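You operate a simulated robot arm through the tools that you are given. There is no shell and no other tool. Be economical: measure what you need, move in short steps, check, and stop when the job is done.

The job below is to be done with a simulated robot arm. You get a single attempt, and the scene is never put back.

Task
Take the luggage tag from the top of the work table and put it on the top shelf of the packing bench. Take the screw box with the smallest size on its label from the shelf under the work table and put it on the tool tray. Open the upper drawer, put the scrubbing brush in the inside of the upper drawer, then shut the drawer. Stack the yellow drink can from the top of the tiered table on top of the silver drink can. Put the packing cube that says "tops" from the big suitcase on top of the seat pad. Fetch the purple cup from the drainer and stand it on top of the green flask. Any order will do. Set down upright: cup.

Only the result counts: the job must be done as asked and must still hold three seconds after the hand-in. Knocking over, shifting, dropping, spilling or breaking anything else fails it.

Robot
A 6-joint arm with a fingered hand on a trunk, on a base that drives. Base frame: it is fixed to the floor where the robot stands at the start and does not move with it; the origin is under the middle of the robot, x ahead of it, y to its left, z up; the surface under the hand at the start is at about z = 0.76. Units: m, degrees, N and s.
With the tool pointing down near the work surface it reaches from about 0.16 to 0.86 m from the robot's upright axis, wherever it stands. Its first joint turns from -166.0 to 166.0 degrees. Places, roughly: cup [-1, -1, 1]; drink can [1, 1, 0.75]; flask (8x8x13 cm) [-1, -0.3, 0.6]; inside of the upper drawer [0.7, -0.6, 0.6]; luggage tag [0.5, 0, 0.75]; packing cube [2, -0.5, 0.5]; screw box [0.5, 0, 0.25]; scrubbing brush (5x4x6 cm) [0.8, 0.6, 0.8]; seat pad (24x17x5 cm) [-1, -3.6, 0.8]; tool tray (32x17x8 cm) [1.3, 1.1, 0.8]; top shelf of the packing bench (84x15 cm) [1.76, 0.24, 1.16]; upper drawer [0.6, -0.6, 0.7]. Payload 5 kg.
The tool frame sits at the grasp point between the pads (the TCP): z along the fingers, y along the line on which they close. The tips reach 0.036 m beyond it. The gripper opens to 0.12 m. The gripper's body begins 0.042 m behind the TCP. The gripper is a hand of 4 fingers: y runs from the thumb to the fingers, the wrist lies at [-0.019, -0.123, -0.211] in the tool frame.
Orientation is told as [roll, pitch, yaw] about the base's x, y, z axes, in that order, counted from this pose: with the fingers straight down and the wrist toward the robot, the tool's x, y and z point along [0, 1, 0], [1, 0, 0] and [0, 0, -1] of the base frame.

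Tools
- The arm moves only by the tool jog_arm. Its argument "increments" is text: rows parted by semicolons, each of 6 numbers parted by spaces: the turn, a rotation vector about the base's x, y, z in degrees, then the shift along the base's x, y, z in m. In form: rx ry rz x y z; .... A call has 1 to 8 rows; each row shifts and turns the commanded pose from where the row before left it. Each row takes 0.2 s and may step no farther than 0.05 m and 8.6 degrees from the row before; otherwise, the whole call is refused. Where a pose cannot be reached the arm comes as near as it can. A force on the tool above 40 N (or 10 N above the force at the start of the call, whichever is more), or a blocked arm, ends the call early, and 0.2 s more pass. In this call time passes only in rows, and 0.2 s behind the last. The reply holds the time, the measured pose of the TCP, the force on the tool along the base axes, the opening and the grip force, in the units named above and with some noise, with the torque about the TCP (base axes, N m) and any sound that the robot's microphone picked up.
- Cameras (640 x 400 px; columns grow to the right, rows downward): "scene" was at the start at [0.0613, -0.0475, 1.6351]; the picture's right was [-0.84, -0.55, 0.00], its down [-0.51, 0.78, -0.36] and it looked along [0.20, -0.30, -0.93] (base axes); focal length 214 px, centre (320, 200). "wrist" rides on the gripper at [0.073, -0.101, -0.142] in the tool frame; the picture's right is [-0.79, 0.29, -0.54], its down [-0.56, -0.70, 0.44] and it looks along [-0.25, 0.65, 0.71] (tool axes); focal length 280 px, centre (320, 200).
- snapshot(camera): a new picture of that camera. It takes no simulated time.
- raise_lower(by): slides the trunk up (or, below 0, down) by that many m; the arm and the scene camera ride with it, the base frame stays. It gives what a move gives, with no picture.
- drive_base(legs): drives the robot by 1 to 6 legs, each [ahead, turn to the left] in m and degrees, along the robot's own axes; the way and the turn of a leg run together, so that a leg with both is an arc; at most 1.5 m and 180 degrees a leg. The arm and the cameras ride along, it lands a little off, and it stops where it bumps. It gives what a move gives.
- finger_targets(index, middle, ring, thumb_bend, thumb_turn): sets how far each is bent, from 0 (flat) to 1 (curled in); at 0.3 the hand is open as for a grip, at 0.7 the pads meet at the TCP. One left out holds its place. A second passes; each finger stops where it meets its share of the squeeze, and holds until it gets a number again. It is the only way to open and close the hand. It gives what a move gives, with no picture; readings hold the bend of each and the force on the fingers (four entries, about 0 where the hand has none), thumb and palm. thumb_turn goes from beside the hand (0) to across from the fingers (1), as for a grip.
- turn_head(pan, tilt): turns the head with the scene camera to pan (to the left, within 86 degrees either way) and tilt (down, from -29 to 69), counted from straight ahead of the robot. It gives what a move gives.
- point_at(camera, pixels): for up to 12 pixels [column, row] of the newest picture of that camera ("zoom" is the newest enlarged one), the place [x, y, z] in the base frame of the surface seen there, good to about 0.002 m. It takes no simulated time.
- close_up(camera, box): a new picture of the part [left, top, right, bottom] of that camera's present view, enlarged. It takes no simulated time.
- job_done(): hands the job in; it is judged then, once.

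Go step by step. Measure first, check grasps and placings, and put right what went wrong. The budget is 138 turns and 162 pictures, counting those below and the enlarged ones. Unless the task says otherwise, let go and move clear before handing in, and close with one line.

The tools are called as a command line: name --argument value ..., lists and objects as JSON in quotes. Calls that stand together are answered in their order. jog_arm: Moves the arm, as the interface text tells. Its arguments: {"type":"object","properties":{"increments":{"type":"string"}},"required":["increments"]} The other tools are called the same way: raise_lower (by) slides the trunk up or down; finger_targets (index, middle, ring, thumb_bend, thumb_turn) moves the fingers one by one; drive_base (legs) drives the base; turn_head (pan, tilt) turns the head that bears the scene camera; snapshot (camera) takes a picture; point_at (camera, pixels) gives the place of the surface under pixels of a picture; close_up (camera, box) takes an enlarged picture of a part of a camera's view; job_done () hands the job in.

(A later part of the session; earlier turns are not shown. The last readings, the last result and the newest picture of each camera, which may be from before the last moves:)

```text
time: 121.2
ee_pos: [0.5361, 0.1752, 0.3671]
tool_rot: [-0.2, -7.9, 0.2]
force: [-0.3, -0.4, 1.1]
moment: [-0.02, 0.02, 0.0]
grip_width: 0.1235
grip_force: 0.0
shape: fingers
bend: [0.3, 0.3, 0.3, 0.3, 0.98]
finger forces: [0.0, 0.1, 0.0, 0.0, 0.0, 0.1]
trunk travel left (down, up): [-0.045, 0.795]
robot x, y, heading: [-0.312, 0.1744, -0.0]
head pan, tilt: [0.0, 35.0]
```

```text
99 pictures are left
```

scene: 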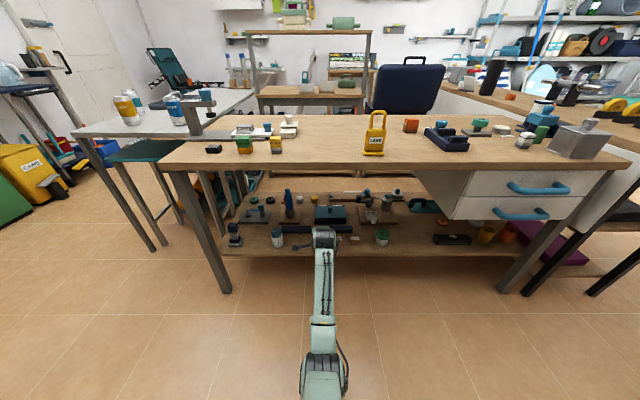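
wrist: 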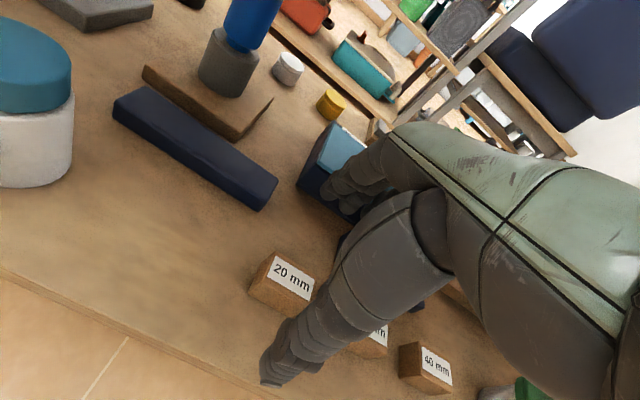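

Measure the box corners precisely from this closer view.

point_at --camera "wrist" --pixels '[[272, 258], [312, 284], [264, 274], [303, 297], [252, 290], [295, 313], [300, 205]]'

```text
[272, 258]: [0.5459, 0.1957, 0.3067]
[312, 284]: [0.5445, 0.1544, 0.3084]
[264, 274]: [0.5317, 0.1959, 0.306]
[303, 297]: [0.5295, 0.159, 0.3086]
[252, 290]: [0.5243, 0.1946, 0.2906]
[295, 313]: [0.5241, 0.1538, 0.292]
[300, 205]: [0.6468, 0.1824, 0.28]
```

Aligned (box centre 0.537, 0.175). Descend and close.

jog_arm --increments "0 0 0 0.002 0 -0.03; 0 0 0 0 0 -0.017"

finger_targets --index 0.75 --middle 0.75 --ring 0.75 --thumb_bend 0.7

snapshot --camera "wrist"

```text
time: 121.8
ee_pos: [0.5382, 0.1753, 0.3226]
tool_rot: [-0.2, -8.1, 0.2]
force: [0.3, 0.3, 5.2]
moment: [0.05, 0.38, -0.03]
grip_width: 0.1243
grip_force: 3.1
shape: fingers
bend: [0.3, 0.3, 0.3, 0.29, 0.98]
finger forces: [0.0, 0.0, 0.0, 0.0, 5.7, 0.0]
trunk travel left (down, up): [-0.045, 0.795]
robot x, y, heading: [-0.3142, 0.17, -0.1]
head pan, tilt: [0.0, 35.0]
```

```text
time: 122.8
ee_pos: [0.5368, 0.1751, 0.3229]
tool_rot: [-0.3, -8.2, 0.2]
force: [-8.1, -0.2, 13.2]
moment: [-0.03, 1.2, 0.01]
grip_width: 0.0492
grip_force: 6.3
shape: fingers
bend: [0.75, 0.75, 0.75, 0.34, 0.98]
finger forces: [0.2, 0.0, 0.1, 0.0, 12.6, 0.0]
trunk travel left (down, up): [-0.045, 0.795]
robot x, y, heading: [-0.3157, 0.1718, -0.2]
head pan, tilt: [0.0, 35.0]
```

```text
98 pictures are left
```

wrist: 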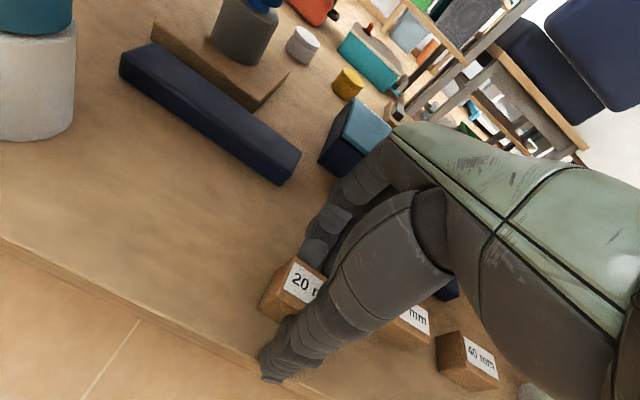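

The thumb rests on the shelf while the fingers pass above the box. Open, lift, tip the hand to pitch ≈ +6° so the fingers go lower, and retry.

finger_targets --index 0.3 --middle 0.3 --ring 0.3 --thumb_bend 0.3

jog_arm --increments "0 0 0 0 0 0.035; 0 7 0 0.002 0 0; 0 7 0 0 0 0"

snapshot --camera "wrist"

point_at --camera "wrist" --pixels '[[280, 270], [290, 280], [270, 290]]'

```text
time: 123.8
ee_pos: [0.538, 0.1761, 0.3214]
tool_rot: [-0.2, -8.0, 0.1]
force: [2.4, 0.6, 10.4]
moment: [0.05, 0.65, -0.09]
grip_width: 0.1234
grip_force: 4.8
shape: fingers
bend: [0.3, 0.3, 0.3, 0.3, 0.98]
finger forces: [0.0, 0.0, 0.0, 0.1, 11.0, 0.1]
trunk travel left (down, up): [-0.045, 0.795]
robot x, y, heading: [-0.3154, 0.1728, 0.0]
head pan, tilt: [0.0, 35.0]
```

```text
time: 124.6
ee_pos: [0.5397, 0.1756, 0.3546]
tool_rot: [-0.1, 6.2, 0.1]
force: [-0.1, -0.9, -0.1]
moment: [0.01, 0.0, -0.03]
grip_width: 0.1232
grip_force: 0.1
shape: fingers
bend: [0.3, 0.3, 0.3, 0.3, 0.98]
finger forces: [0.0, 0.1, 0.0, 0.0, 0.0, 0.0]
trunk travel left (down, up): [-0.045, 0.795]
robot x, y, heading: [-0.3123, 0.1741, -0.0]
head pan, tilt: [0.0, 35.0]
```

```text
97 pictures are left
```

wrist: 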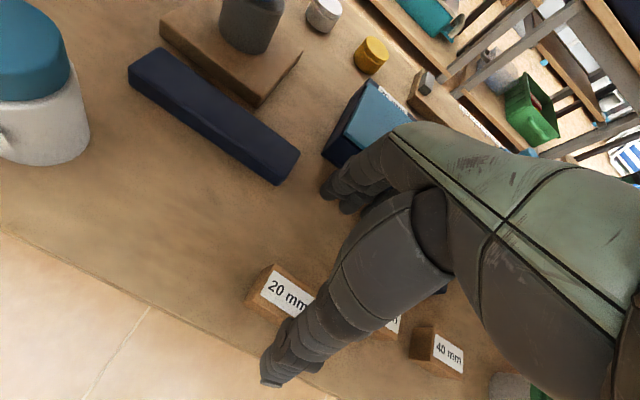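

```text
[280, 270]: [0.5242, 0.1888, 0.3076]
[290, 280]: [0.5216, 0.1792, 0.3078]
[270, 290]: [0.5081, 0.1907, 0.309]
```

The box was drawn back ~2 cm (now centred x≈0.515). Shift and descend, closing fingers first.

jog_arm --increments "0 0 0 -0.022 0.001 0; 0 0 0 0 0 -0.02; 0 0 0 0 0 -0.012"

snapshot --camera "wrist"

```text
time: 125.4
ee_pos: [0.5175, 0.176, 0.3232]
tool_rot: [-0.2, 5.9, 0.2]
force: [-1.7, -0.3, 4.8]
moment: [-0.09, -0.34, 0.0]
grip_width: 0.1232
grip_force: 3.0
shape: fingers
bend: [0.3, 0.3, 0.3, 0.3, 0.98]
finger forces: [0.0, 6.1, 0.1, 0.0, 0.0, 0.0]
trunk travel left (down, up): [-0.045, 0.795]
robot x, y, heading: [-0.3167, 0.1744, -0.3]
head pan, tilt: [0.0, 35.0]
```

```text
96 pictures are left
```

wrist: 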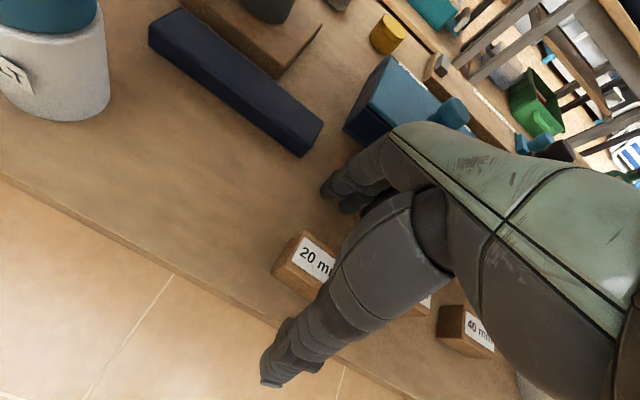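

Tips touch the shelf while the pads meet higher. I'll lift, pre-bend fingers to ~0.5 so the tips shorten, then go lower.

jog_arm --increments "0 0 0 0 0 0.035"

finger_targets --index 0.5 --middle 0.5 --ring 0.5 --thumb_bend 0.5

snapshot --camera "wrist"

```text
time: 125.8
ee_pos: [0.5172, 0.1769, 0.3562]
tool_rot: [0.0, 6.3, 0.2]
force: [0.1, -0.5, -0.5]
moment: [0.01, 0.01, -0.02]
grip_width: 0.1233
grip_force: 0.1
shape: fingers
bend: [0.3, 0.3, 0.3, 0.3, 0.98]
finger forces: [0.1, 0.0, 0.1, 0.0, 0.0, 0.0]
trunk travel left (down, up): [-0.045, 0.795]
robot x, y, heading: [-0.3099, 0.1718, -0.2]
head pan, tilt: [0.0, 35.0]
```

```text
time: 126.8
ee_pos: [0.5174, 0.1767, 0.357]
tool_rot: [-0.2, 6.1, 0.3]
force: [0.6, 0.4, 0.7]
moment: [0.04, 0.0, -0.01]
grip_width: 0.0649
grip_force: 0.1
shape: fingers
bend: [0.5, 0.5, 0.5, 0.5, 0.98]
finger forces: [0.0, 0.1, 0.0, 0.1, 0.0, 0.0]
trunk travel left (down, up): [-0.045, 0.795]
robot x, y, heading: [-0.312, 0.1745, -0.3]
head pan, tilt: [0.0, 35.0]
```

```text
95 pictures are left
```

wrist: 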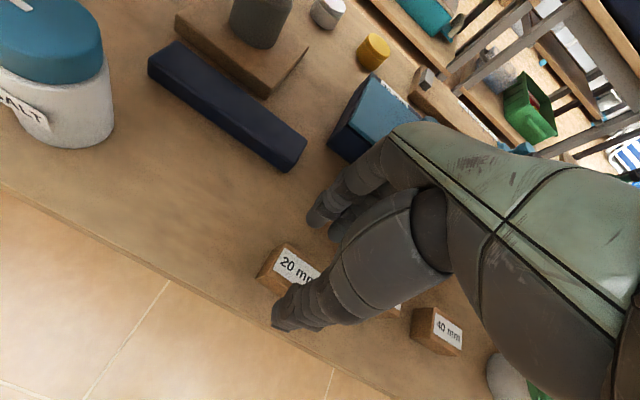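

Opening 6.5 cm. Level the hand (pitch −1°) and lower to z≈0.305.

jog_arm --increments "0 -7 0 -0.002 0 0; 0 0 0 0 0 -0.03; 0 0 0 0 0 -0.015; 0 0 0 0 0 -0.008"

snapshot --camera "wrist"

```text
time: 127.8
ee_pos: [0.5242, 0.1775, 0.3202]
tool_rot: [-0.1, -2.5, 0.1]
force: [-0.7, -0.6, 15.7]
moment: [0.08, 0.84, 0.02]
grip_width: 0.071
grip_force: 7.6
shape: fingers
bend: [0.5, 0.5, 0.5, 0.47, 0.98]
finger forces: [0.0, 0.6, 0.0, 0.1, 15.1, 0.0]
trunk travel left (down, up): [-0.045, 0.795]
robot x, y, heading: [-0.3187, 0.1713, -0.2]
head pan, tilt: [0.0, 35.0]
stopped in row 4: the force on the tool passed its limit at 45 N (the readings are from after the stop); the commanded pose is now the measured one
```

```text
94 pictures are left
```

wrist: 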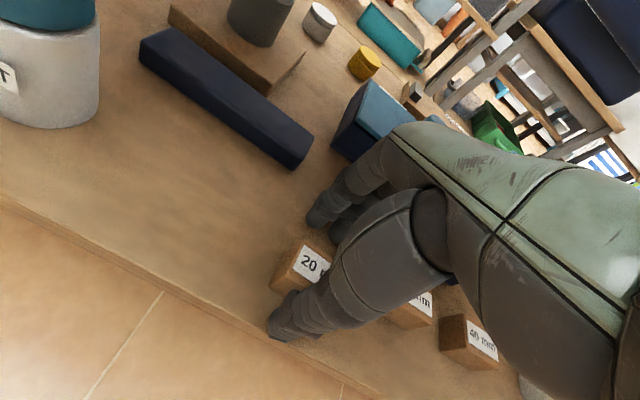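

The thumb tip is the limiter. Lift, pre-bend the thumb to 0.62 (so it's shorter), then re-measure the box.

jog_arm --increments "0 0 0 0 0 0.04; 0 7 0 -0.01 0 0"

finger_targets --index 0.5 --middle 0.5 --ring 0.5 --thumb_bend 0.64

close_up --camera "wrist" --box '[220, 180, 400, 360]'

point_at --camera "zoom" --pixels '[[140, 240], [110, 280], [200, 290], [250, 280], [100, 320], [170, 350]]'

```text
time: 128.4
ee_pos: [0.5124, 0.1759, 0.3544]
tool_rot: [-0.1, 5.2, 0.1]
force: [-0.3, 0.0, 0.4]
moment: [-0.01, -0.02, 0.04]
grip_width: 0.0646
grip_force: 0.1
shape: fingers
bend: [0.5, 0.5, 0.5, 0.5, 0.98]
finger forces: [0.0, 0.1, 0.0, 0.0, 0.0, 0.1]
trunk travel left (down, up): [-0.045, 0.795]
robot x, y, heading: [-0.3121, 0.1764, -0.1]
head pan, tilt: [0.0, 35.0]
```

```text
time: 129.4
ee_pos: [0.5112, 0.1768, 0.3547]
tool_rot: [0.1, 5.0, 0.2]
force: [1.1, 0.3, -1.2]
moment: [0.01, 0.0, 0.0]
grip_width: 0.0441
grip_force: 0.0
shape: fingers
bend: [0.5, 0.5, 0.5, 0.64, 0.98]
finger forces: [0.1, 0.1, 0.1, 0.1, 0.0, 0.0]
trunk travel left (down, up): [-0.045, 0.795]
robot x, y, heading: [-0.3154, 0.1711, -0.2]
head pan, tilt: [0.0, 35.0]
```

```text
2.22 times, centred on (310, 270) of wrist
```

zoom: 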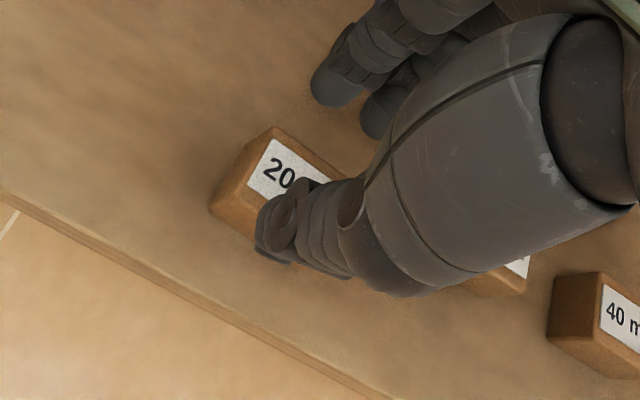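

```text
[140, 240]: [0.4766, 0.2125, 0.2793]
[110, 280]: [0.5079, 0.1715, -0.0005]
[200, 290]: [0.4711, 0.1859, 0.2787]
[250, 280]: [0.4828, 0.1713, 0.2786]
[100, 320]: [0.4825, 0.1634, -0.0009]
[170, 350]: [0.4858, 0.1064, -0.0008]
```

point_at --camera "zoom" --pixels '[[275, 133], [246, 184], [225, 205], [215, 210], [300, 160], [255, 200], [345, 100], [280, 215]]'

```text
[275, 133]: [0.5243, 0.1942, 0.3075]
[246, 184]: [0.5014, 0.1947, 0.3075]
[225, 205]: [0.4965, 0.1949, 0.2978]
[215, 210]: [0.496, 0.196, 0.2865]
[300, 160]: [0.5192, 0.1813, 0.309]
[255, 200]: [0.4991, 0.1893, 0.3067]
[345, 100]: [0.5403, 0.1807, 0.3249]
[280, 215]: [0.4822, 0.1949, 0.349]
```

Box spans x 0.497–0.525; thumb and fingers now straddle it. Lower to z≈0.319 and close.

jog_arm --increments "0 0 0 -0.003 -0.001 -0.02; 0 0 0 0 0 -0.01; 0 0 0 0 0 -0.006"

close_up --camera "wrist" --box '[220, 180, 400, 360]'

```text
time: 130.2
ee_pos: [0.511, 0.1767, 0.3246]
tool_rot: [0.0, 4.5, 0.1]
force: [1.3, -0.5, 13.5]
moment: [-0.06, -0.54, 0.02]
grip_width: 0.0444
grip_force: 6.5
shape: fingers
bend: [0.5, 0.5, 0.5, 0.64, 0.98]
finger forces: [3.9, 9.9, 0.0, 0.0, 0.4, 0.0]
trunk travel left (down, up): [-0.045, 0.795]
robot x, y, heading: [-0.3164, 0.1749, -0.3]
head pan, tilt: [0.0, 35.0]
```

```text
2.22 times, centred on (310, 270) of wrist
```

zoom: 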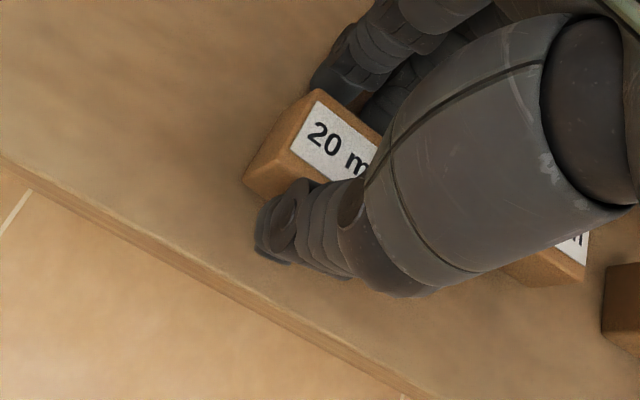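

Fingers contact something lightly; try closing now.

finger_targets --index 0.7 --middle 0.7 --ring 0.7 --thumb_bend 0.72

close_up --camera "wrist" --box '[220, 180, 400, 360]'

```text
time: 131.2
ee_pos: [0.5104, 0.1742, 0.3225]
tool_rot: [0.0, 4.7, 0.2]
force: [8.3, 1.0, 21.3]
moment: [0.2, -0.94, -0.07]
grip_width: 0.0331
grip_force: 20.9
shape: fingers
bend: [0.55, 0.62, 0.7, 0.67, 0.96]
finger forces: [22.4, 9.5, 0.0, 0.0, 10.4, 0.0]
trunk travel left (down, up): [-0.045, 0.795]
robot x, y, heading: [-0.319, 0.1753, 0.0]
head pan, tilt: [0.0, 35.0]
```

```text
2.22 times, centred on (310, 270) of wrist
```

zoom: 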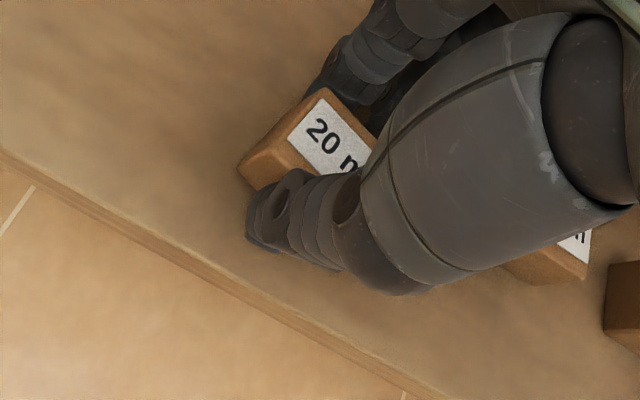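

Gripped at 3.3 cm with thumb and two fingers. Lift a little and check.

jog_arm --increments "0 0 0 0 0 0.015; 0 0 0 0 0 0.02"

snapshot --camera "wrist"

```text
time: 131.8
ee_pos: [0.5073, 0.1755, 0.352]
tool_rot: [-0.1, 5.4, 0.2]
force: [-0.6, 0.2, -1.3]
moment: [0.0, 0.01, -0.01]
grip_width: 0.0327
grip_force: 11.7
shape: fingers
bend: [0.57, 0.63, 0.7, 0.66, 0.96]
finger forces: [6.2, 5.5, 0.0, 0.1, 11.7, 0.0]
trunk travel left (down, up): [-0.045, 0.795]
robot x, y, heading: [-0.3177, 0.1735, -0.2]
head pan, tilt: [0.0, 35.0]
```

```text
90 pictures are left
```

wrist: 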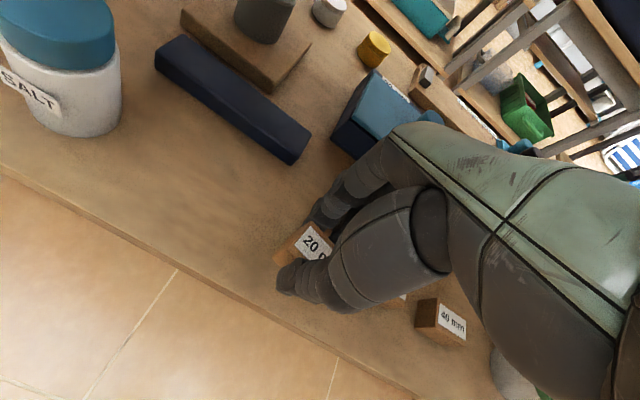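

The box is held. Withdraw from under the table, then raise the trunk.

jog_arm --increments "0 0 0 -0.04 0 0.01; 0 0 0 -0.045 0 0; 0 0 0 -0.045 0 0; 0 0 0 -0.045 0 0; 0 0 0 -0.045 0 0; 0 0 0 -0.03 0 0"

raise_lower --by 0.4

raise_lower --by 0.3

turn_head --pan 50 --tilt 35

snapshot --camera "scene"

```text
time: 133.2
ee_pos: [0.2579, 0.1755, 0.365]
tool_rot: [-0.1, 5.0, 0.1]
force: [0.7, 0.3, -1.5]
moment: [0.0, 0.02, -0.01]
grip_width: 0.0326
grip_force: 11.7
shape: fingers
bend: [0.57, 0.63, 0.7, 0.66, 0.96]
finger forces: [6.2, 5.4, 0.0, 0.1, 11.6, 0.1]
trunk travel left (down, up): [-0.045, 0.795]
robot x, y, heading: [-0.3152, 0.1753, -0.1]
head pan, tilt: [0.0, 35.0]
```

```text
time: 137.1
ee_pos: [0.2594, 0.1751, 0.7645]
tool_rot: [0.0, 5.0, 0.1]
force: [0.5, 0.7, -1.2]
moment: [0.03, -0.02, 0.0]
grip_width: 0.0323
grip_force: 12.3
shape: fingers
bend: [0.57, 0.63, 0.7, 0.66, 0.96]
finger forces: [6.2, 5.3, 0.0, 0.0, 11.5, 0.0]
trunk travel left (down, up): [-0.445, 0.395]
robot x, y, heading: [-0.3164, 0.1733, -0.2]
head pan, tilt: [0.0, 35.0]
```

```text
time: 140.1
ee_pos: [0.2602, 0.1757, 1.064]
tool_rot: [0.1, 5.1, 0.0]
force: [0.1, -0.3, -0.5]
moment: [0.0, -0.03, 0.02]
grip_width: 0.0325
grip_force: 11.8
shape: fingers
bend: [0.57, 0.63, 0.7, 0.66, 0.96]
finger forces: [6.1, 5.3, 0.0, 0.1, 11.6, 0.1]
trunk travel left (down, up): [-0.745, 0.095]
robot x, y, heading: [-0.3157, 0.1758, -0.2]
head pan, tilt: [0.0, 35.0]
```

```text
time: 141.2
ee_pos: [0.2582, 0.1763, 1.0643]
tool_rot: [0.1, 5.0, 0.1]
force: [0.7, -0.8, -1.2]
moment: [0.01, 0.03, 0.02]
grip_width: 0.0322
grip_force: 11.6
shape: fingers
bend: [0.57, 0.63, 0.7, 0.66, 0.96]
finger forces: [6.2, 5.4, 0.0, 0.0, 11.5, 0.0]
trunk travel left (down, up): [-0.745, 0.095]
robot x, y, heading: [-0.3191, 0.1742, -0.3]
head pan, tilt: [50.0, 35.0]
```

```text
89 pictures are left
```

scene: 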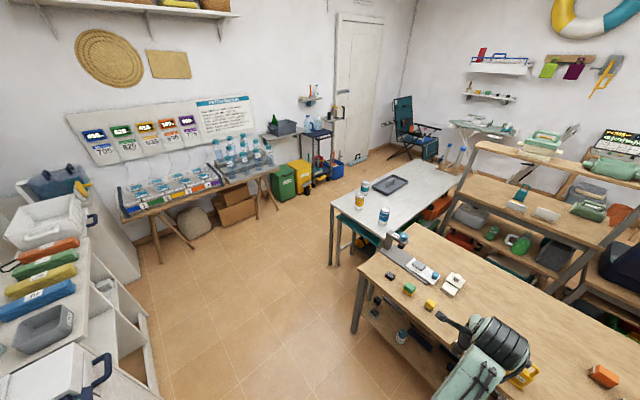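

point_at --camera "scene" --pixels '[[275, 207], [285, 198], [308, 186], [340, 175], [260, 216], [335, 205], [430, 165], [390, 180], [330, 265], [405, 155], [440, 165], [445, 150]]'

close_up --camera "scene" --box '[330, 160, 470, 250]'

point_at --camera "zoom" --pixels '[[160, 120], [135, 205], [250, 255], [145, 165], [250, 225], [205, 130], [260, 175], [320, 90], [290, 68]]'

```text
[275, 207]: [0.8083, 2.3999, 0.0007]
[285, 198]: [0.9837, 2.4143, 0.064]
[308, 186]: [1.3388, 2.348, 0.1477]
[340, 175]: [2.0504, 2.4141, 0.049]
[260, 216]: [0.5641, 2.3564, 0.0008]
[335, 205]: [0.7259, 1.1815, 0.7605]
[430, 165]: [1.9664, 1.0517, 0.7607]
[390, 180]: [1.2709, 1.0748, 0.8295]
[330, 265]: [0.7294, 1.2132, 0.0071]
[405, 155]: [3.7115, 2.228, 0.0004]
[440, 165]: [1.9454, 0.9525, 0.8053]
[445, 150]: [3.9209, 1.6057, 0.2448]
```

```text
4.44 times, centred on (400, 205) of scene
```

zoom: 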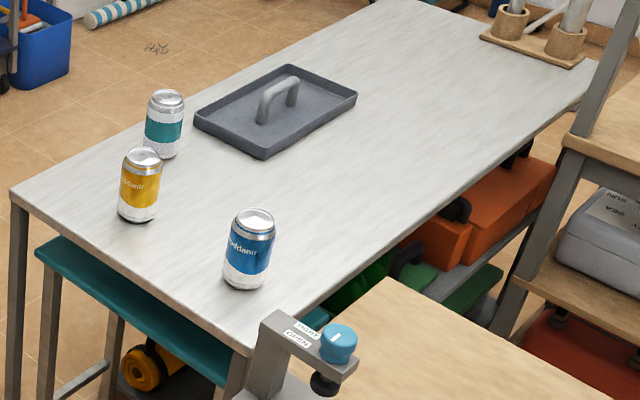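

```text
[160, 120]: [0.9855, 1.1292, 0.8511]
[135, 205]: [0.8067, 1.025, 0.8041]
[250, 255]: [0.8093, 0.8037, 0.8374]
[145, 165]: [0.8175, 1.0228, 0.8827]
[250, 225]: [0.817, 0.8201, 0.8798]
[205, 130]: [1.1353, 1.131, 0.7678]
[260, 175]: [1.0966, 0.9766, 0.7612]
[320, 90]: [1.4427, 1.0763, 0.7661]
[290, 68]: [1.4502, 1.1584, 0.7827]
```

Corridor between the grey table (y<1.22) and bins (y>2.35) is clear. Drive round to its left side, then face the tray.

drive_base --legs '[[0, 90], [0.9, 0], [0, -45], [0.85, 0], [0, -45], [0.9, 0]]'

turn_head --pan -80 --tilt 45

snapshot --camera "scene"

snapshot --camera "wrist"

```text
time: 165.1
ee_pos: [1.7777, 1.6293, 1.0633]
tool_rot: [0.0, 5.0, -1.1]
force: [0.2, -0.4, -1.2]
moment: [-0.04, 0.0, -0.02]
grip_width: 0.0318
grip_force: 11.0
shape: fingers
bend: [0.57, 0.63, 0.7, 0.66, 0.96]
finger forces: [5.8, 4.9, 0.0, 0.0, 10.8, 0.1]
trunk travel left (down, up): [-0.745, 0.095]
robot x, y, heading: [1.2054, 1.6406, -1.4]
head pan, tilt: [50.0, 35.0]
```

```text
time: 167.2
ee_pos: [1.7773, 1.6293, 1.064]
tool_rot: [0.0, 5.0, -1.0]
force: [0.5, -0.4, -0.8]
moment: [-0.02, 0.02, 0.03]
grip_width: 0.0319
grip_force: 10.5
shape: fingers
bend: [0.57, 0.63, 0.7, 0.66, 0.96]
finger forces: [5.8, 4.9, 0.0, 0.1, 10.8, 0.1]
trunk travel left (down, up): [-0.745, 0.095]
robot x, y, heading: [1.2035, 1.6416, -1.1]
head pan, tilt: [-80.0, 45.0]
```

```text
87 pictures are left
```

scene: 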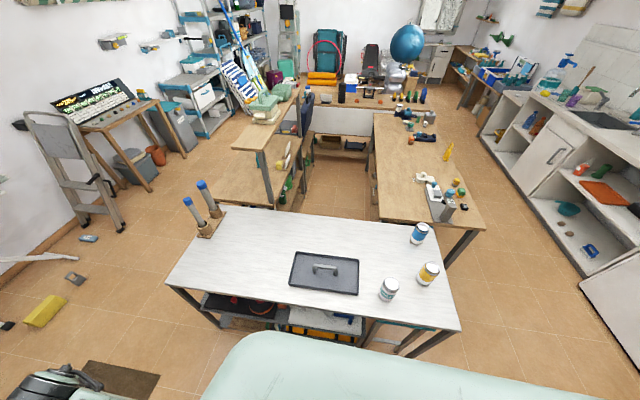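

```text
86 pictures are left
```

wrist: 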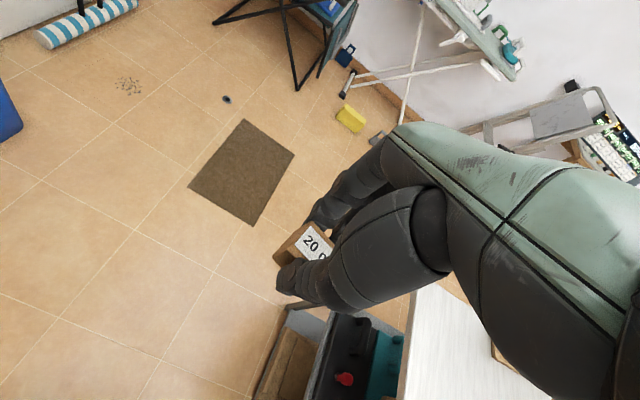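

Box still held. Check the grey table closer, including any silver can on its lower tiers.

close_up --camera "scene" --box '[280, 210, 480, 350]'

close_up --camera "scene" --box '[360, 210, 460, 310]'

point_at --camera "scene" --pixels '[[291, 286], [300, 252], [358, 261], [356, 293], [324, 267], [314, 266], [338, 269], [342, 283], [300, 280], [389, 281], [428, 266], [419, 227]]'

```text
2.86 times, centred on (380, 280) of scene
```

zoom: 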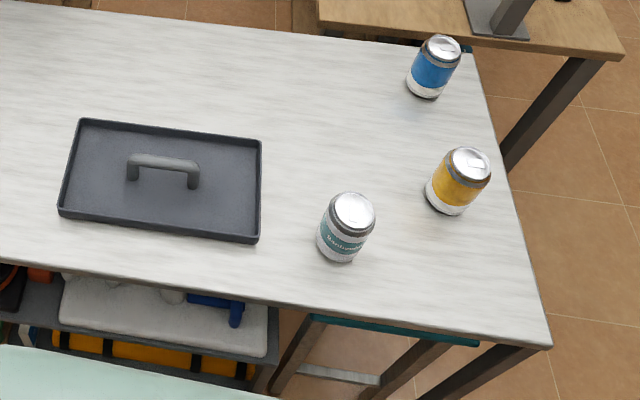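

```text
4.00 times, centred on (410, 260) of scene
```

zoom: 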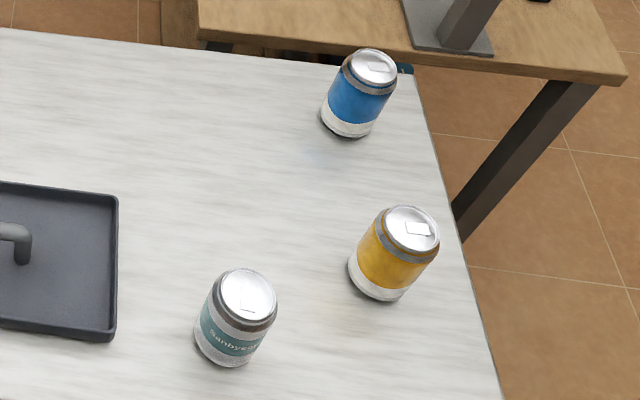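

```text
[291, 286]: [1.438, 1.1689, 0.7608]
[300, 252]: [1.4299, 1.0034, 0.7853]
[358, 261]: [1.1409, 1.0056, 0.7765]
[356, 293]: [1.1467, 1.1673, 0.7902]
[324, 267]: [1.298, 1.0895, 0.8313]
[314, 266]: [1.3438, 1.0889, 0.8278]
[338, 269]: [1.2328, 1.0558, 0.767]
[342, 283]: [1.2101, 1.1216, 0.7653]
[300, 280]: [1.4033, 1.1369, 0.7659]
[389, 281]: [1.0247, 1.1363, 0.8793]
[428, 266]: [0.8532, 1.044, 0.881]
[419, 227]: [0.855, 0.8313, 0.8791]
```

The can with silver body and teal band ("Sanbyege…") is the silver one. Swing the arm round over the tray's left end.

jog_arm --increments "0 0 -5.2 -0.034 -0.0317 -0.006; 0 0 -5.2 -0.034 -0.0317 -0.006; 0 0 -5.2 -0.034 -0.0317 -0.006; 0 0 -5.2 -0.034 -0.0317 -0.006; 0 0 -5.2 -0.034 -0.0317 -0.006; 0 0 -5.2 -0.034 -0.0317 -0.006; 0 0 -5.2 -0.034 -0.0317 -0.006; 0 0 -5.2 -0.034 -0.0317 -0.006"

jog_arm --increments "0 0 -5.2 -0.034 -0.0317 -0.006; 0 0 -5.2 -0.034 -0.0317 -0.006; 0 0 -5.2 -0.034 -0.0317 -0.006; 0 0 -5.2 -0.034 -0.0317 -0.006; 0 0 -5.2 -0.034 -0.0317 -0.006; 0 0 -5.2 -0.034 -0.0317 -0.006; 0 0 -5.2 -0.034 -0.0317 -0.006; 0 0 -5.2 -0.034 -0.0317 -0.006"

snapshot --camera "wrist"

```text
time: 169.0
ee_pos: [1.505, 1.374, 1.0157]
tool_rot: [0.0, 5.0, -42.8]
force: [-0.2, 0.3, -1.1]
moment: [0.02, 0.01, 0.01]
grip_width: 0.0315
grip_force: 10.8
shape: fingers
bend: [0.57, 0.64, 0.7, 0.66, 0.96]
finger forces: [5.8, 4.7, 0.0, 0.0, 10.5, 0.0]
trunk travel left (down, up): [-0.745, 0.095]
robot x, y, heading: [1.2048, 1.6349, -1.4]
head pan, tilt: [-80.0, 45.0]
```

```text
time: 170.8
ee_pos: [1.233, 1.1204, 0.968]
tool_rot: [0.0, 5.1, -84.4]
force: [0.2, -0.8, -0.5]
moment: [0.0, -0.04, -0.02]
grip_width: 0.0315
grip_force: 10.5
shape: fingers
bend: [0.57, 0.64, 0.7, 0.66, 0.96]
finger forces: [5.6, 4.7, 0.0, 0.1, 10.3, 0.0]
trunk travel left (down, up): [-0.745, 0.095]
robot x, y, heading: [1.205, 1.6402, -1.4]
head pan, tilt: [-80.0, 45.0]
```

```text
83 pictures are left
```

wrist: 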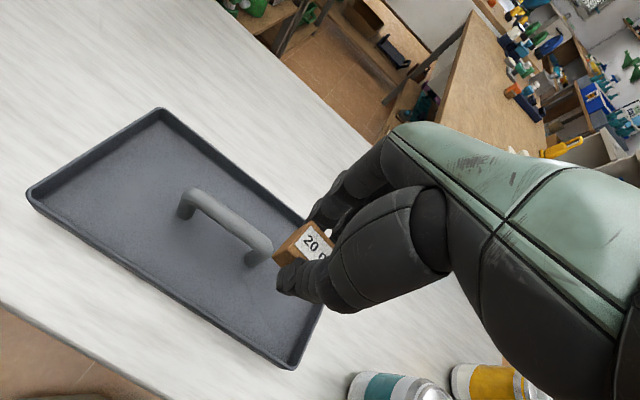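

Now shift to (1.186, 1.085) and lower.

jog_arm --increments "0 0 -5.6 -0.024 -0.018 0; 0 0 0 -0.023 -0.017 0; 0 0 0 0 0 -0.05; 0 0 0 0 0 -0.045"

snapshot --camera "wrist"

close_up --camera "scene" --box '[280, 200, 440, 320]'

```text
time: 171.8
ee_pos: [1.1859, 1.0867, 0.8738]
tool_rot: [0.0, 5.0, -89.9]
force: [-0.1, -0.7, -1.8]
moment: [0.03, -0.02, -0.01]
grip_width: 0.0315
grip_force: 10.2
shape: fingers
bend: [0.57, 0.64, 0.7, 0.66, 0.96]
finger forces: [5.7, 4.7, 0.1, 0.0, 10.3, 0.0]
trunk travel left (down, up): [-0.745, 0.095]
robot x, y, heading: [1.2032, 1.6401, -1.2]
head pan, tilt: [-80.0, 45.0]
```

```text
82 pictures are left
```

wrist: 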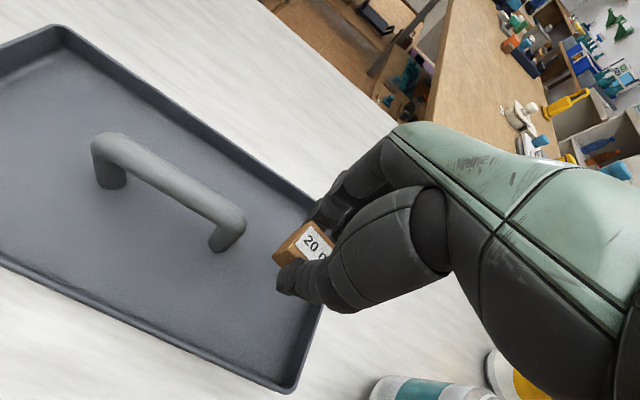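

```text
3.33 times, centred on (360, 260) of scene
```

zoom: 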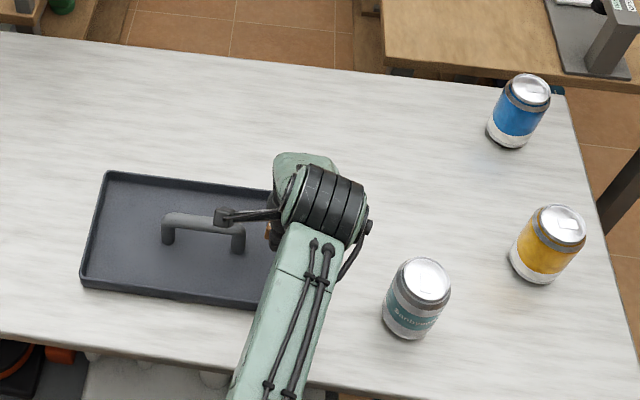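

Shift 8 mm toward the handle and lower to release height.

jog_arm --increments "0 0 0 0.01 0 -0.03; 0 0 0 0 0 -0.02; 0 0 0 0 0 -0.006; 0 0 0 0 0 -0.004"

snapshot --camera "wrist"

```text
time: 172.8
ee_pos: [1.1964, 1.0874, 0.8139]
tool_rot: [0.0, 5.1, -89.9]
force: [-0.5, 0.2, -0.8]
moment: [-0.02, 0.0, -0.03]
grip_width: 0.0314
grip_force: 10.1
shape: fingers
bend: [0.57, 0.64, 0.7, 0.66, 0.96]
finger forces: [5.6, 4.6, 0.1, 0.0, 10.2, 0.0]
trunk travel left (down, up): [-0.745, 0.095]
robot x, y, heading: [1.2056, 1.6416, -1.2]
head pan, tilt: [-80.0, 45.0]
```

```text
80 pictures are left
```

wrist: 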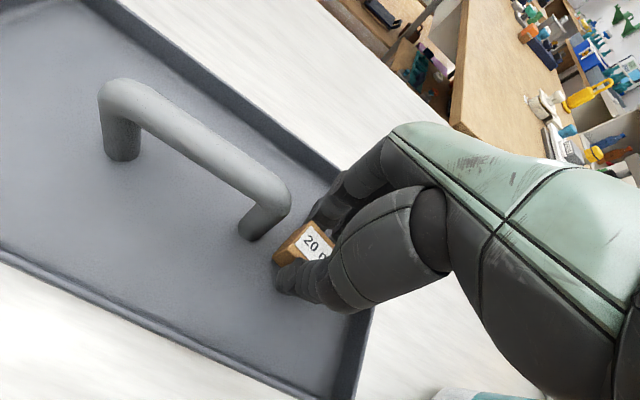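

Lower a few mm more and release with a small opening.

jog_arm --increments "0 0 0 0 0 -0.004"

finger_targets --index 0.45 --middle 0.45 --ring 0.5 --thumb_bend 0.5

jog_arm --increments "0 0 0 0 0 0.03; 0 0 0 0 0 0.05; 0 0 0 0 0 0.05"

snapshot --camera "wrist"

```text
time: 173.2
ee_pos: [1.1949, 1.0864, 0.8099]
tool_rot: [-0.1, 5.0, -89.9]
force: [0.6, -0.1, -0.2]
moment: [0.01, 0.02, 0.0]
grip_width: 0.0313
grip_force: 10.1
shape: fingers
bend: [0.57, 0.64, 0.7, 0.66, 0.96]
finger forces: [5.7, 4.6, 0.0, 0.0, 10.2, 0.0]
trunk travel left (down, up): [-0.745, 0.095]
robot x, y, heading: [1.2039, 1.6392, -1.3]
head pan, tilt: [-80.0, 45.0]
```

```text
time: 174.2
ee_pos: [1.1961, 1.0866, 0.8091]
tool_rot: [-0.1, 4.9, -89.9]
force: [-0.5, -0.1, 4.8]
moment: [-0.22, 0.06, 0.0]
grip_width: 0.0714
grip_force: 2.6
shape: fingers
bend: [0.45, 0.45, 0.5, 0.5, 0.97]
finger forces: [0.1, 4.6, 0.1, 0.0, 0.1, 0.0]
trunk travel left (down, up): [-0.745, 0.095]
robot x, y, heading: [1.2024, 1.6436, -1.3]
head pan, tilt: [-80.0, 45.0]
```

```text
time: 175.0
ee_pos: [1.1951, 1.0887, 0.94]
tool_rot: [-0.1, 5.1, -89.9]
force: [0.5, 1.0, 0.0]
moment: [-0.02, -0.03, 0.01]
grip_width: 0.0717
grip_force: 0.1
shape: fingers
bend: [0.45, 0.45, 0.5, 0.5, 0.97]
finger forces: [0.1, 0.0, 0.1, 0.1, 0.1, 0.0]
trunk travel left (down, up): [-0.745, 0.095]
robot x, y, heading: [1.2015, 1.6347, -1.4]
head pan, tilt: [-80.0, 45.0]
```

```text
79 pictures are left
```

wrist: 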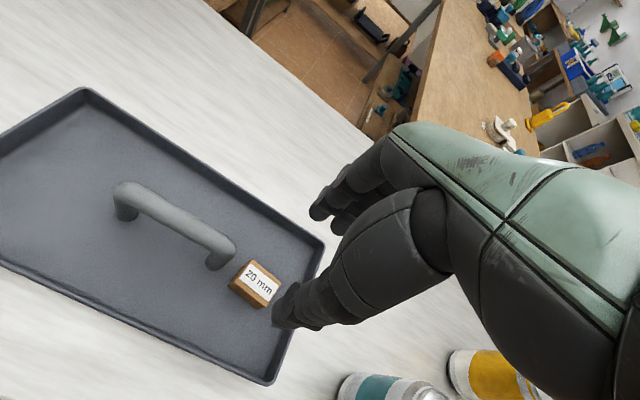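

Box sits in the tray. Now measure the cans' tops.

close_up --camera "scene" --box '[370, 245, 450, 305]'

point_at --camera "zoom" --pixels '[[465, 140], [420, 140], [515, 140], [465, 110], [470, 170], [155, 260], [110, 260], [200, 260], [155, 225], [155, 295]]'

```text
6.67 times, centred on (410, 275) of scene
```

zoom: 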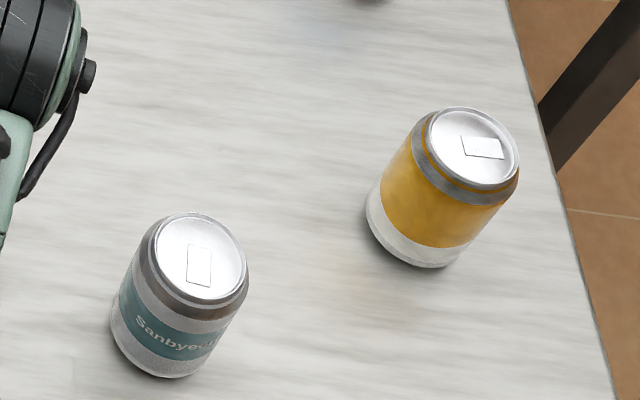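

```text
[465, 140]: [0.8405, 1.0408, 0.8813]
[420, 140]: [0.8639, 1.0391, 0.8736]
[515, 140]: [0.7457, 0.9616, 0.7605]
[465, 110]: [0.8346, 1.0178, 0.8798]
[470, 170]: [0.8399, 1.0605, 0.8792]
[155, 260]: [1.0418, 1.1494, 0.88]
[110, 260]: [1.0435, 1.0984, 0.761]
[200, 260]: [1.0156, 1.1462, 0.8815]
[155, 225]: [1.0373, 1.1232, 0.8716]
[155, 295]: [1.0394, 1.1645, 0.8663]
```

Yellow lid centre ≈ (0.835, 1.043); silver lid centre ≈ (1.015, 1.143), tops 0.88. Open and move over the yellow can.

finger_targets --index 0.3 --middle 0.3 --ring 0.3 --thumb_bend 0.3

jog_arm --increments "0 0 0 -0.015 0 0.046; 0 0 -7.5 -0.047 -0.006 0.01; 0 0 -7.5 -0.049 -0.006 0; 0 0 -7.5 -0.049 -0.006 0; 0 0 -7.5 -0.049 -0.006 0; 0 0 0 -0.049 -0.006 0; 0 0 0 -0.049 -0.006 0; 0 0 0 -0.049 -0.006 0"

snapshot --camera "wrist"

snapshot --camera "scene"

```text
time: 176.0
ee_pos: [1.1967, 1.0879, 0.9391]
tool_rot: [0.1, 5.0, -89.9]
force: [0.2, 0.7, -0.7]
moment: [0.0, 0.02, 0.02]
grip_width: 0.1229
grip_force: 0.0
shape: fingers
bend: [0.3, 0.3, 0.3, 0.3, 0.97]
finger forces: [0.0, 0.1, 0.0, 0.0, 0.0, 0.0]
trunk travel left (down, up): [-0.745, 0.095]
robot x, y, heading: [1.2016, 1.6397, -1.4]
head pan, tilt: [-80.0, 45.0]
```

```text
time: 177.8
ee_pos: [0.852, 1.0417, 0.9835]
tool_rot: [0.0, 5.9, -119.0]
force: [-0.2, -0.6, -0.8]
moment: [0.05, -0.05, -0.05]
grip_width: 0.1234
grip_force: 0.0
shape: fingers
bend: [0.3, 0.3, 0.3, 0.3, 0.98]
finger forces: [0.0, 0.0, 0.0, 0.0, 0.1, 0.0]
trunk travel left (down, up): [-0.745, 0.095]
robot x, y, heading: [1.2045, 1.6426, -1.2]
head pan, tilt: [-80.0, 45.0]
```

```text
77 pictures are left
```

wrist: 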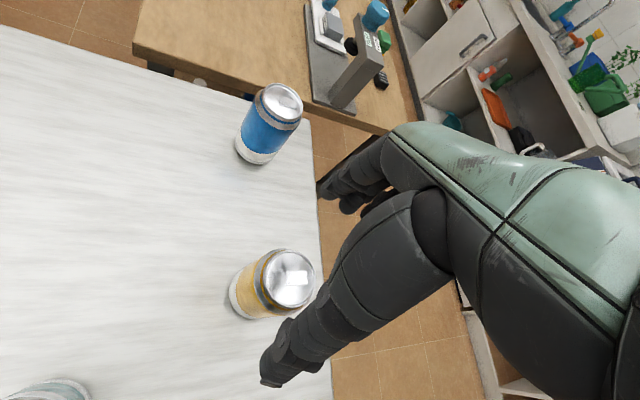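

```text
76 pictures are left
```

scene: 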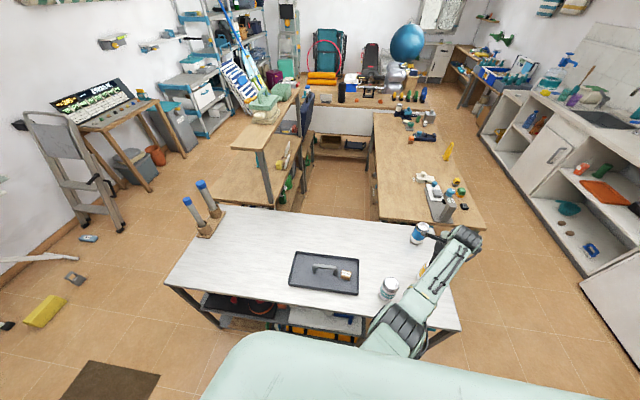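

Measure the yellow lid from the wrist view.

point_at --camera "wrist" --pixels '[[290, 278], [270, 268], [310, 285], [297, 258], [283, 298]]'

jog_arm --increments "0 0 0 0 0 0"

```text
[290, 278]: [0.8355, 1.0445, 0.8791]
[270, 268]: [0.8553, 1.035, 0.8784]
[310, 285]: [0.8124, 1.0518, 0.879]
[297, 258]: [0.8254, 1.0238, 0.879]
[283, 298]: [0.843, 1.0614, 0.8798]
```

```text
time: 178.2
ee_pos: [0.852, 1.0406, 0.9868]
tool_rot: [0.1, 5.6, -119.0]
force: [0.0, 0.4, -0.3]
moment: [-0.01, -0.05, 0.0]
grip_width: 0.1234
grip_force: 0.1
shape: fingers
bend: [0.3, 0.3, 0.3, 0.3, 0.98]
finger forces: [0.1, 0.0, 0.0, 0.0, 0.1, 0.1]
trunk travel left (down, up): [-0.745, 0.095]
robot x, y, heading: [1.2041, 1.6412, -1.4]
head pan, tilt: [-80.0, 45.0]
```

Lid centre (0.834, 1.043). Level the tilt, centre over it and descend to z≈0.835.

jog_arm --increments "-4.8 2.67 0 -0.018 0.003 0; 0 0 0 0 0 -0.04; 0 0 0 0 0 -0.03"

snapshot --camera "wrist"

```text
time: 179.2
ee_pos: [0.8484, 1.0208, 0.9333]
tool_rot: [-0.1, -1.2, -117.1]
force: [0.3, -0.5, -0.2]
moment: [0.02, -0.01, -0.01]
grip_width: 0.1233
grip_force: 0.0
shape: fingers
bend: [0.3, 0.3, 0.3, 0.3, 0.98]
finger forces: [0.1, 0.0, 0.0, 0.1, 0.0, 0.1]
trunk travel left (down, up): [-0.745, 0.095]
robot x, y, heading: [1.2057, 1.6407, -1.4]
head pan, tilt: [-80.0, 45.0]
stopped in row 3: the arm was blocked; the commanded pose is now the measured one
```

```text
75 pictures are left
```

wrist: 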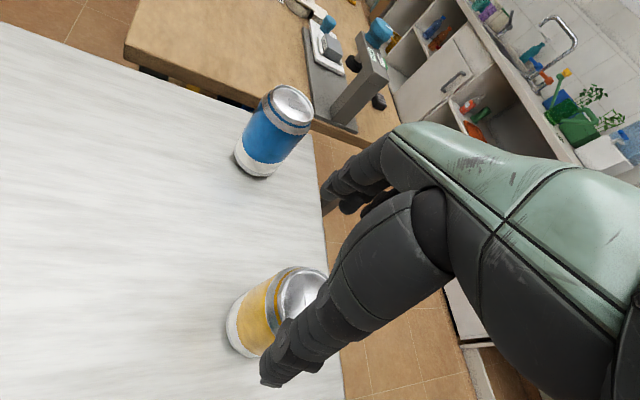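

The arm is blocked reaching back past its shoulder. I'll raise, drive back 0.33 m so the can is straight to the side, and re-approach.

jog_arm --increments "0 0 0 0.02 0.02 0.04; 0 0 0 0.03 0.02 0.02"

drive_base --legs '[[-0.33, 0]]'

jog_arm --increments "0 0 4 0.045 0 0; 0 0 4 0.045 0 0; 0 0 4 0.045 0 0; 0 0 4 0.045 0 0; 0 0 4 0.045 0 0; 0 0 4 0.02 0 0"

snapshot --camera "wrist"

```text
time: 179.8
ee_pos: [0.8861, 1.0557, 1.0046]
tool_rot: [-0.2, -1.4, -117.5]
force: [-0.8, -0.3, 0.9]
moment: [-0.01, 0.03, 0.04]
grip_width: 0.1238
grip_force: 0.1
shape: fingers
bend: [0.3, 0.3, 0.3, 0.3, 0.98]
finger forces: [0.1, 0.0, 0.1, 0.0, 0.0, 0.1]
trunk travel left (down, up): [-0.745, 0.095]
robot x, y, heading: [1.2042, 1.6401, -1.3]
head pan, tilt: [-80.0, 45.0]
```

```text
time: 182.1
ee_pos: [0.5574, 1.0626, 1.0083]
tool_rot: [-0.2, -1.9, -117.4]
force: [0.5, -0.3, 0.0]
moment: [0.01, -0.02, -0.02]
grip_width: 0.1235
grip_force: 0.0
shape: fingers
bend: [0.3, 0.3, 0.3, 0.3, 0.98]
finger forces: [0.0, 0.1, 0.0, 0.1, 0.0, 0.1]
trunk travel left (down, up): [-0.745, 0.095]
robot x, y, heading: [0.8766, 1.6498, -1.5]
head pan, tilt: [-80.0, 45.0]
```

```text
time: 183.5
ee_pos: [0.8038, 1.0675, 1.0066]
tool_rot: [-0.2, -2.2, -93.4]
force: [-0.3, 0.2, -0.4]
moment: [-0.03, -0.02, 0.03]
grip_width: 0.1235
grip_force: 0.1
shape: fingers
bend: [0.3, 0.3, 0.3, 0.3, 0.98]
finger forces: [0.0, 0.0, 0.0, 0.0, 0.0, 0.0]
trunk travel left (down, up): [-0.745, 0.095]
robot x, y, heading: [0.8732, 1.6484, -1.7]
head pan, tilt: [-80.0, 45.0]
```

```text
74 pictures are left
```

wrist: 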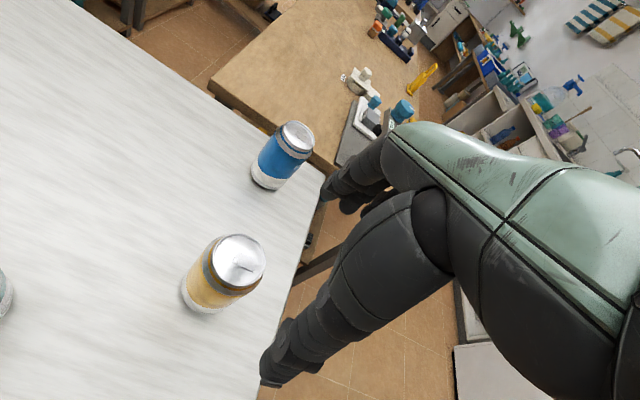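

Re-measure the lid from here, level, and come over it.

point_at --camera "wrist" --pixels '[[238, 260], [265, 262], [212, 255], [240, 236], [238, 286]]'

jog_arm --increments "2.2 -0.1 0 0.03 -0.024 0; 0 0 0 0 0 -0.04; 0 0 0 0 0 -0.03"

snapshot --camera "wrist"

```text
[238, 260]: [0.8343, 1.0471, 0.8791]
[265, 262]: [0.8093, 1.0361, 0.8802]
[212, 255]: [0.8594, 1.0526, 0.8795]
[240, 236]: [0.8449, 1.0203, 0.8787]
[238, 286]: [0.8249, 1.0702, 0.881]
```

```text
time: 184.3
ee_pos: [0.8353, 1.0406, 0.9355]
tool_rot: [-0.2, 0.0, -93.4]
force: [-0.1, -0.5, -0.4]
moment: [-0.03, -0.02, -0.01]
grip_width: 0.1234
grip_force: 0.0
shape: fingers
bend: [0.3, 0.3, 0.3, 0.3, 0.98]
finger forces: [0.1, 0.0, 0.0, 0.0, 0.0, 0.0]
trunk travel left (down, up): [-0.745, 0.095]
robot x, y, heading: [0.8768, 1.6451, -1.5]
head pan, tilt: [-80.0, 45.0]
```

```text
73 pictures are left
```

wrist: 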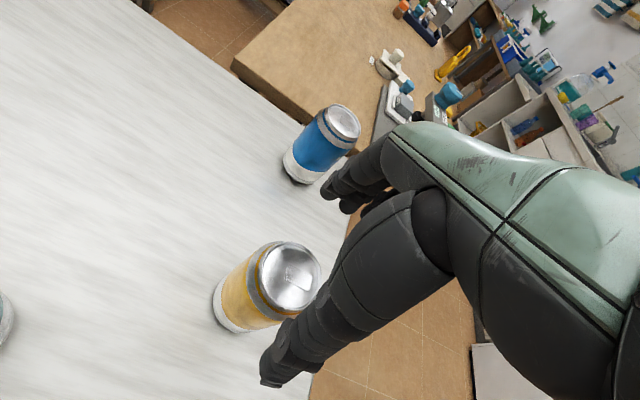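

Aligned. Descend around the can and close.

jog_arm --increments "0 0 0 0 0.004 -0.04; 0 0 0 0 0 -0.04; 0 0 0 0 0 -0.02"

finger_targets --index 0.6 --middle 0.6 --ring 0.6 --thumb_bend 0.6

snapshot --camera "wrist"

```text
time: 185.1
ee_pos: [0.8367, 1.0458, 0.8346]
tool_rot: [-0.3, 0.2, -93.4]
force: [0.6, 0.8, 0.3]
moment: [-0.01, -0.04, -0.01]
grip_width: 0.1237
grip_force: 0.0
shape: fingers
bend: [0.3, 0.3, 0.3, 0.3, 0.98]
finger forces: [0.0, 0.0, 0.0, 0.1, 0.0, 0.0]
trunk travel left (down, up): [-0.745, 0.095]
robot x, y, heading: [0.8789, 1.6416, -1.5]
head pan, tilt: [-80.0, 45.0]
```

```text
time: 186.1
ee_pos: [0.8352, 1.0456, 0.8359]
tool_rot: [-0.3, 0.2, -93.5]
force: [0.0, -2.1, 0.6]
moment: [-0.16, 0.07, -0.01]
grip_width: 0.0643
grip_force: 17.4
shape: fingers
bend: [0.5, 0.54, 0.6, 0.53, 0.97]
finger forces: [10.2, 6.9, 0.0, 0.1, 17.6, 0.1]
trunk travel left (down, up): [-0.745, 0.095]
robot x, y, heading: [0.8793, 1.6499, -1.4]
head pan, tilt: [-80.0, 45.0]
```

```text
72 pictures are left
```

wrist: 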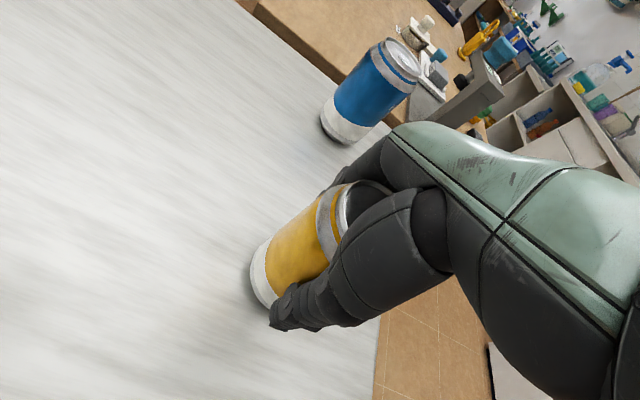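

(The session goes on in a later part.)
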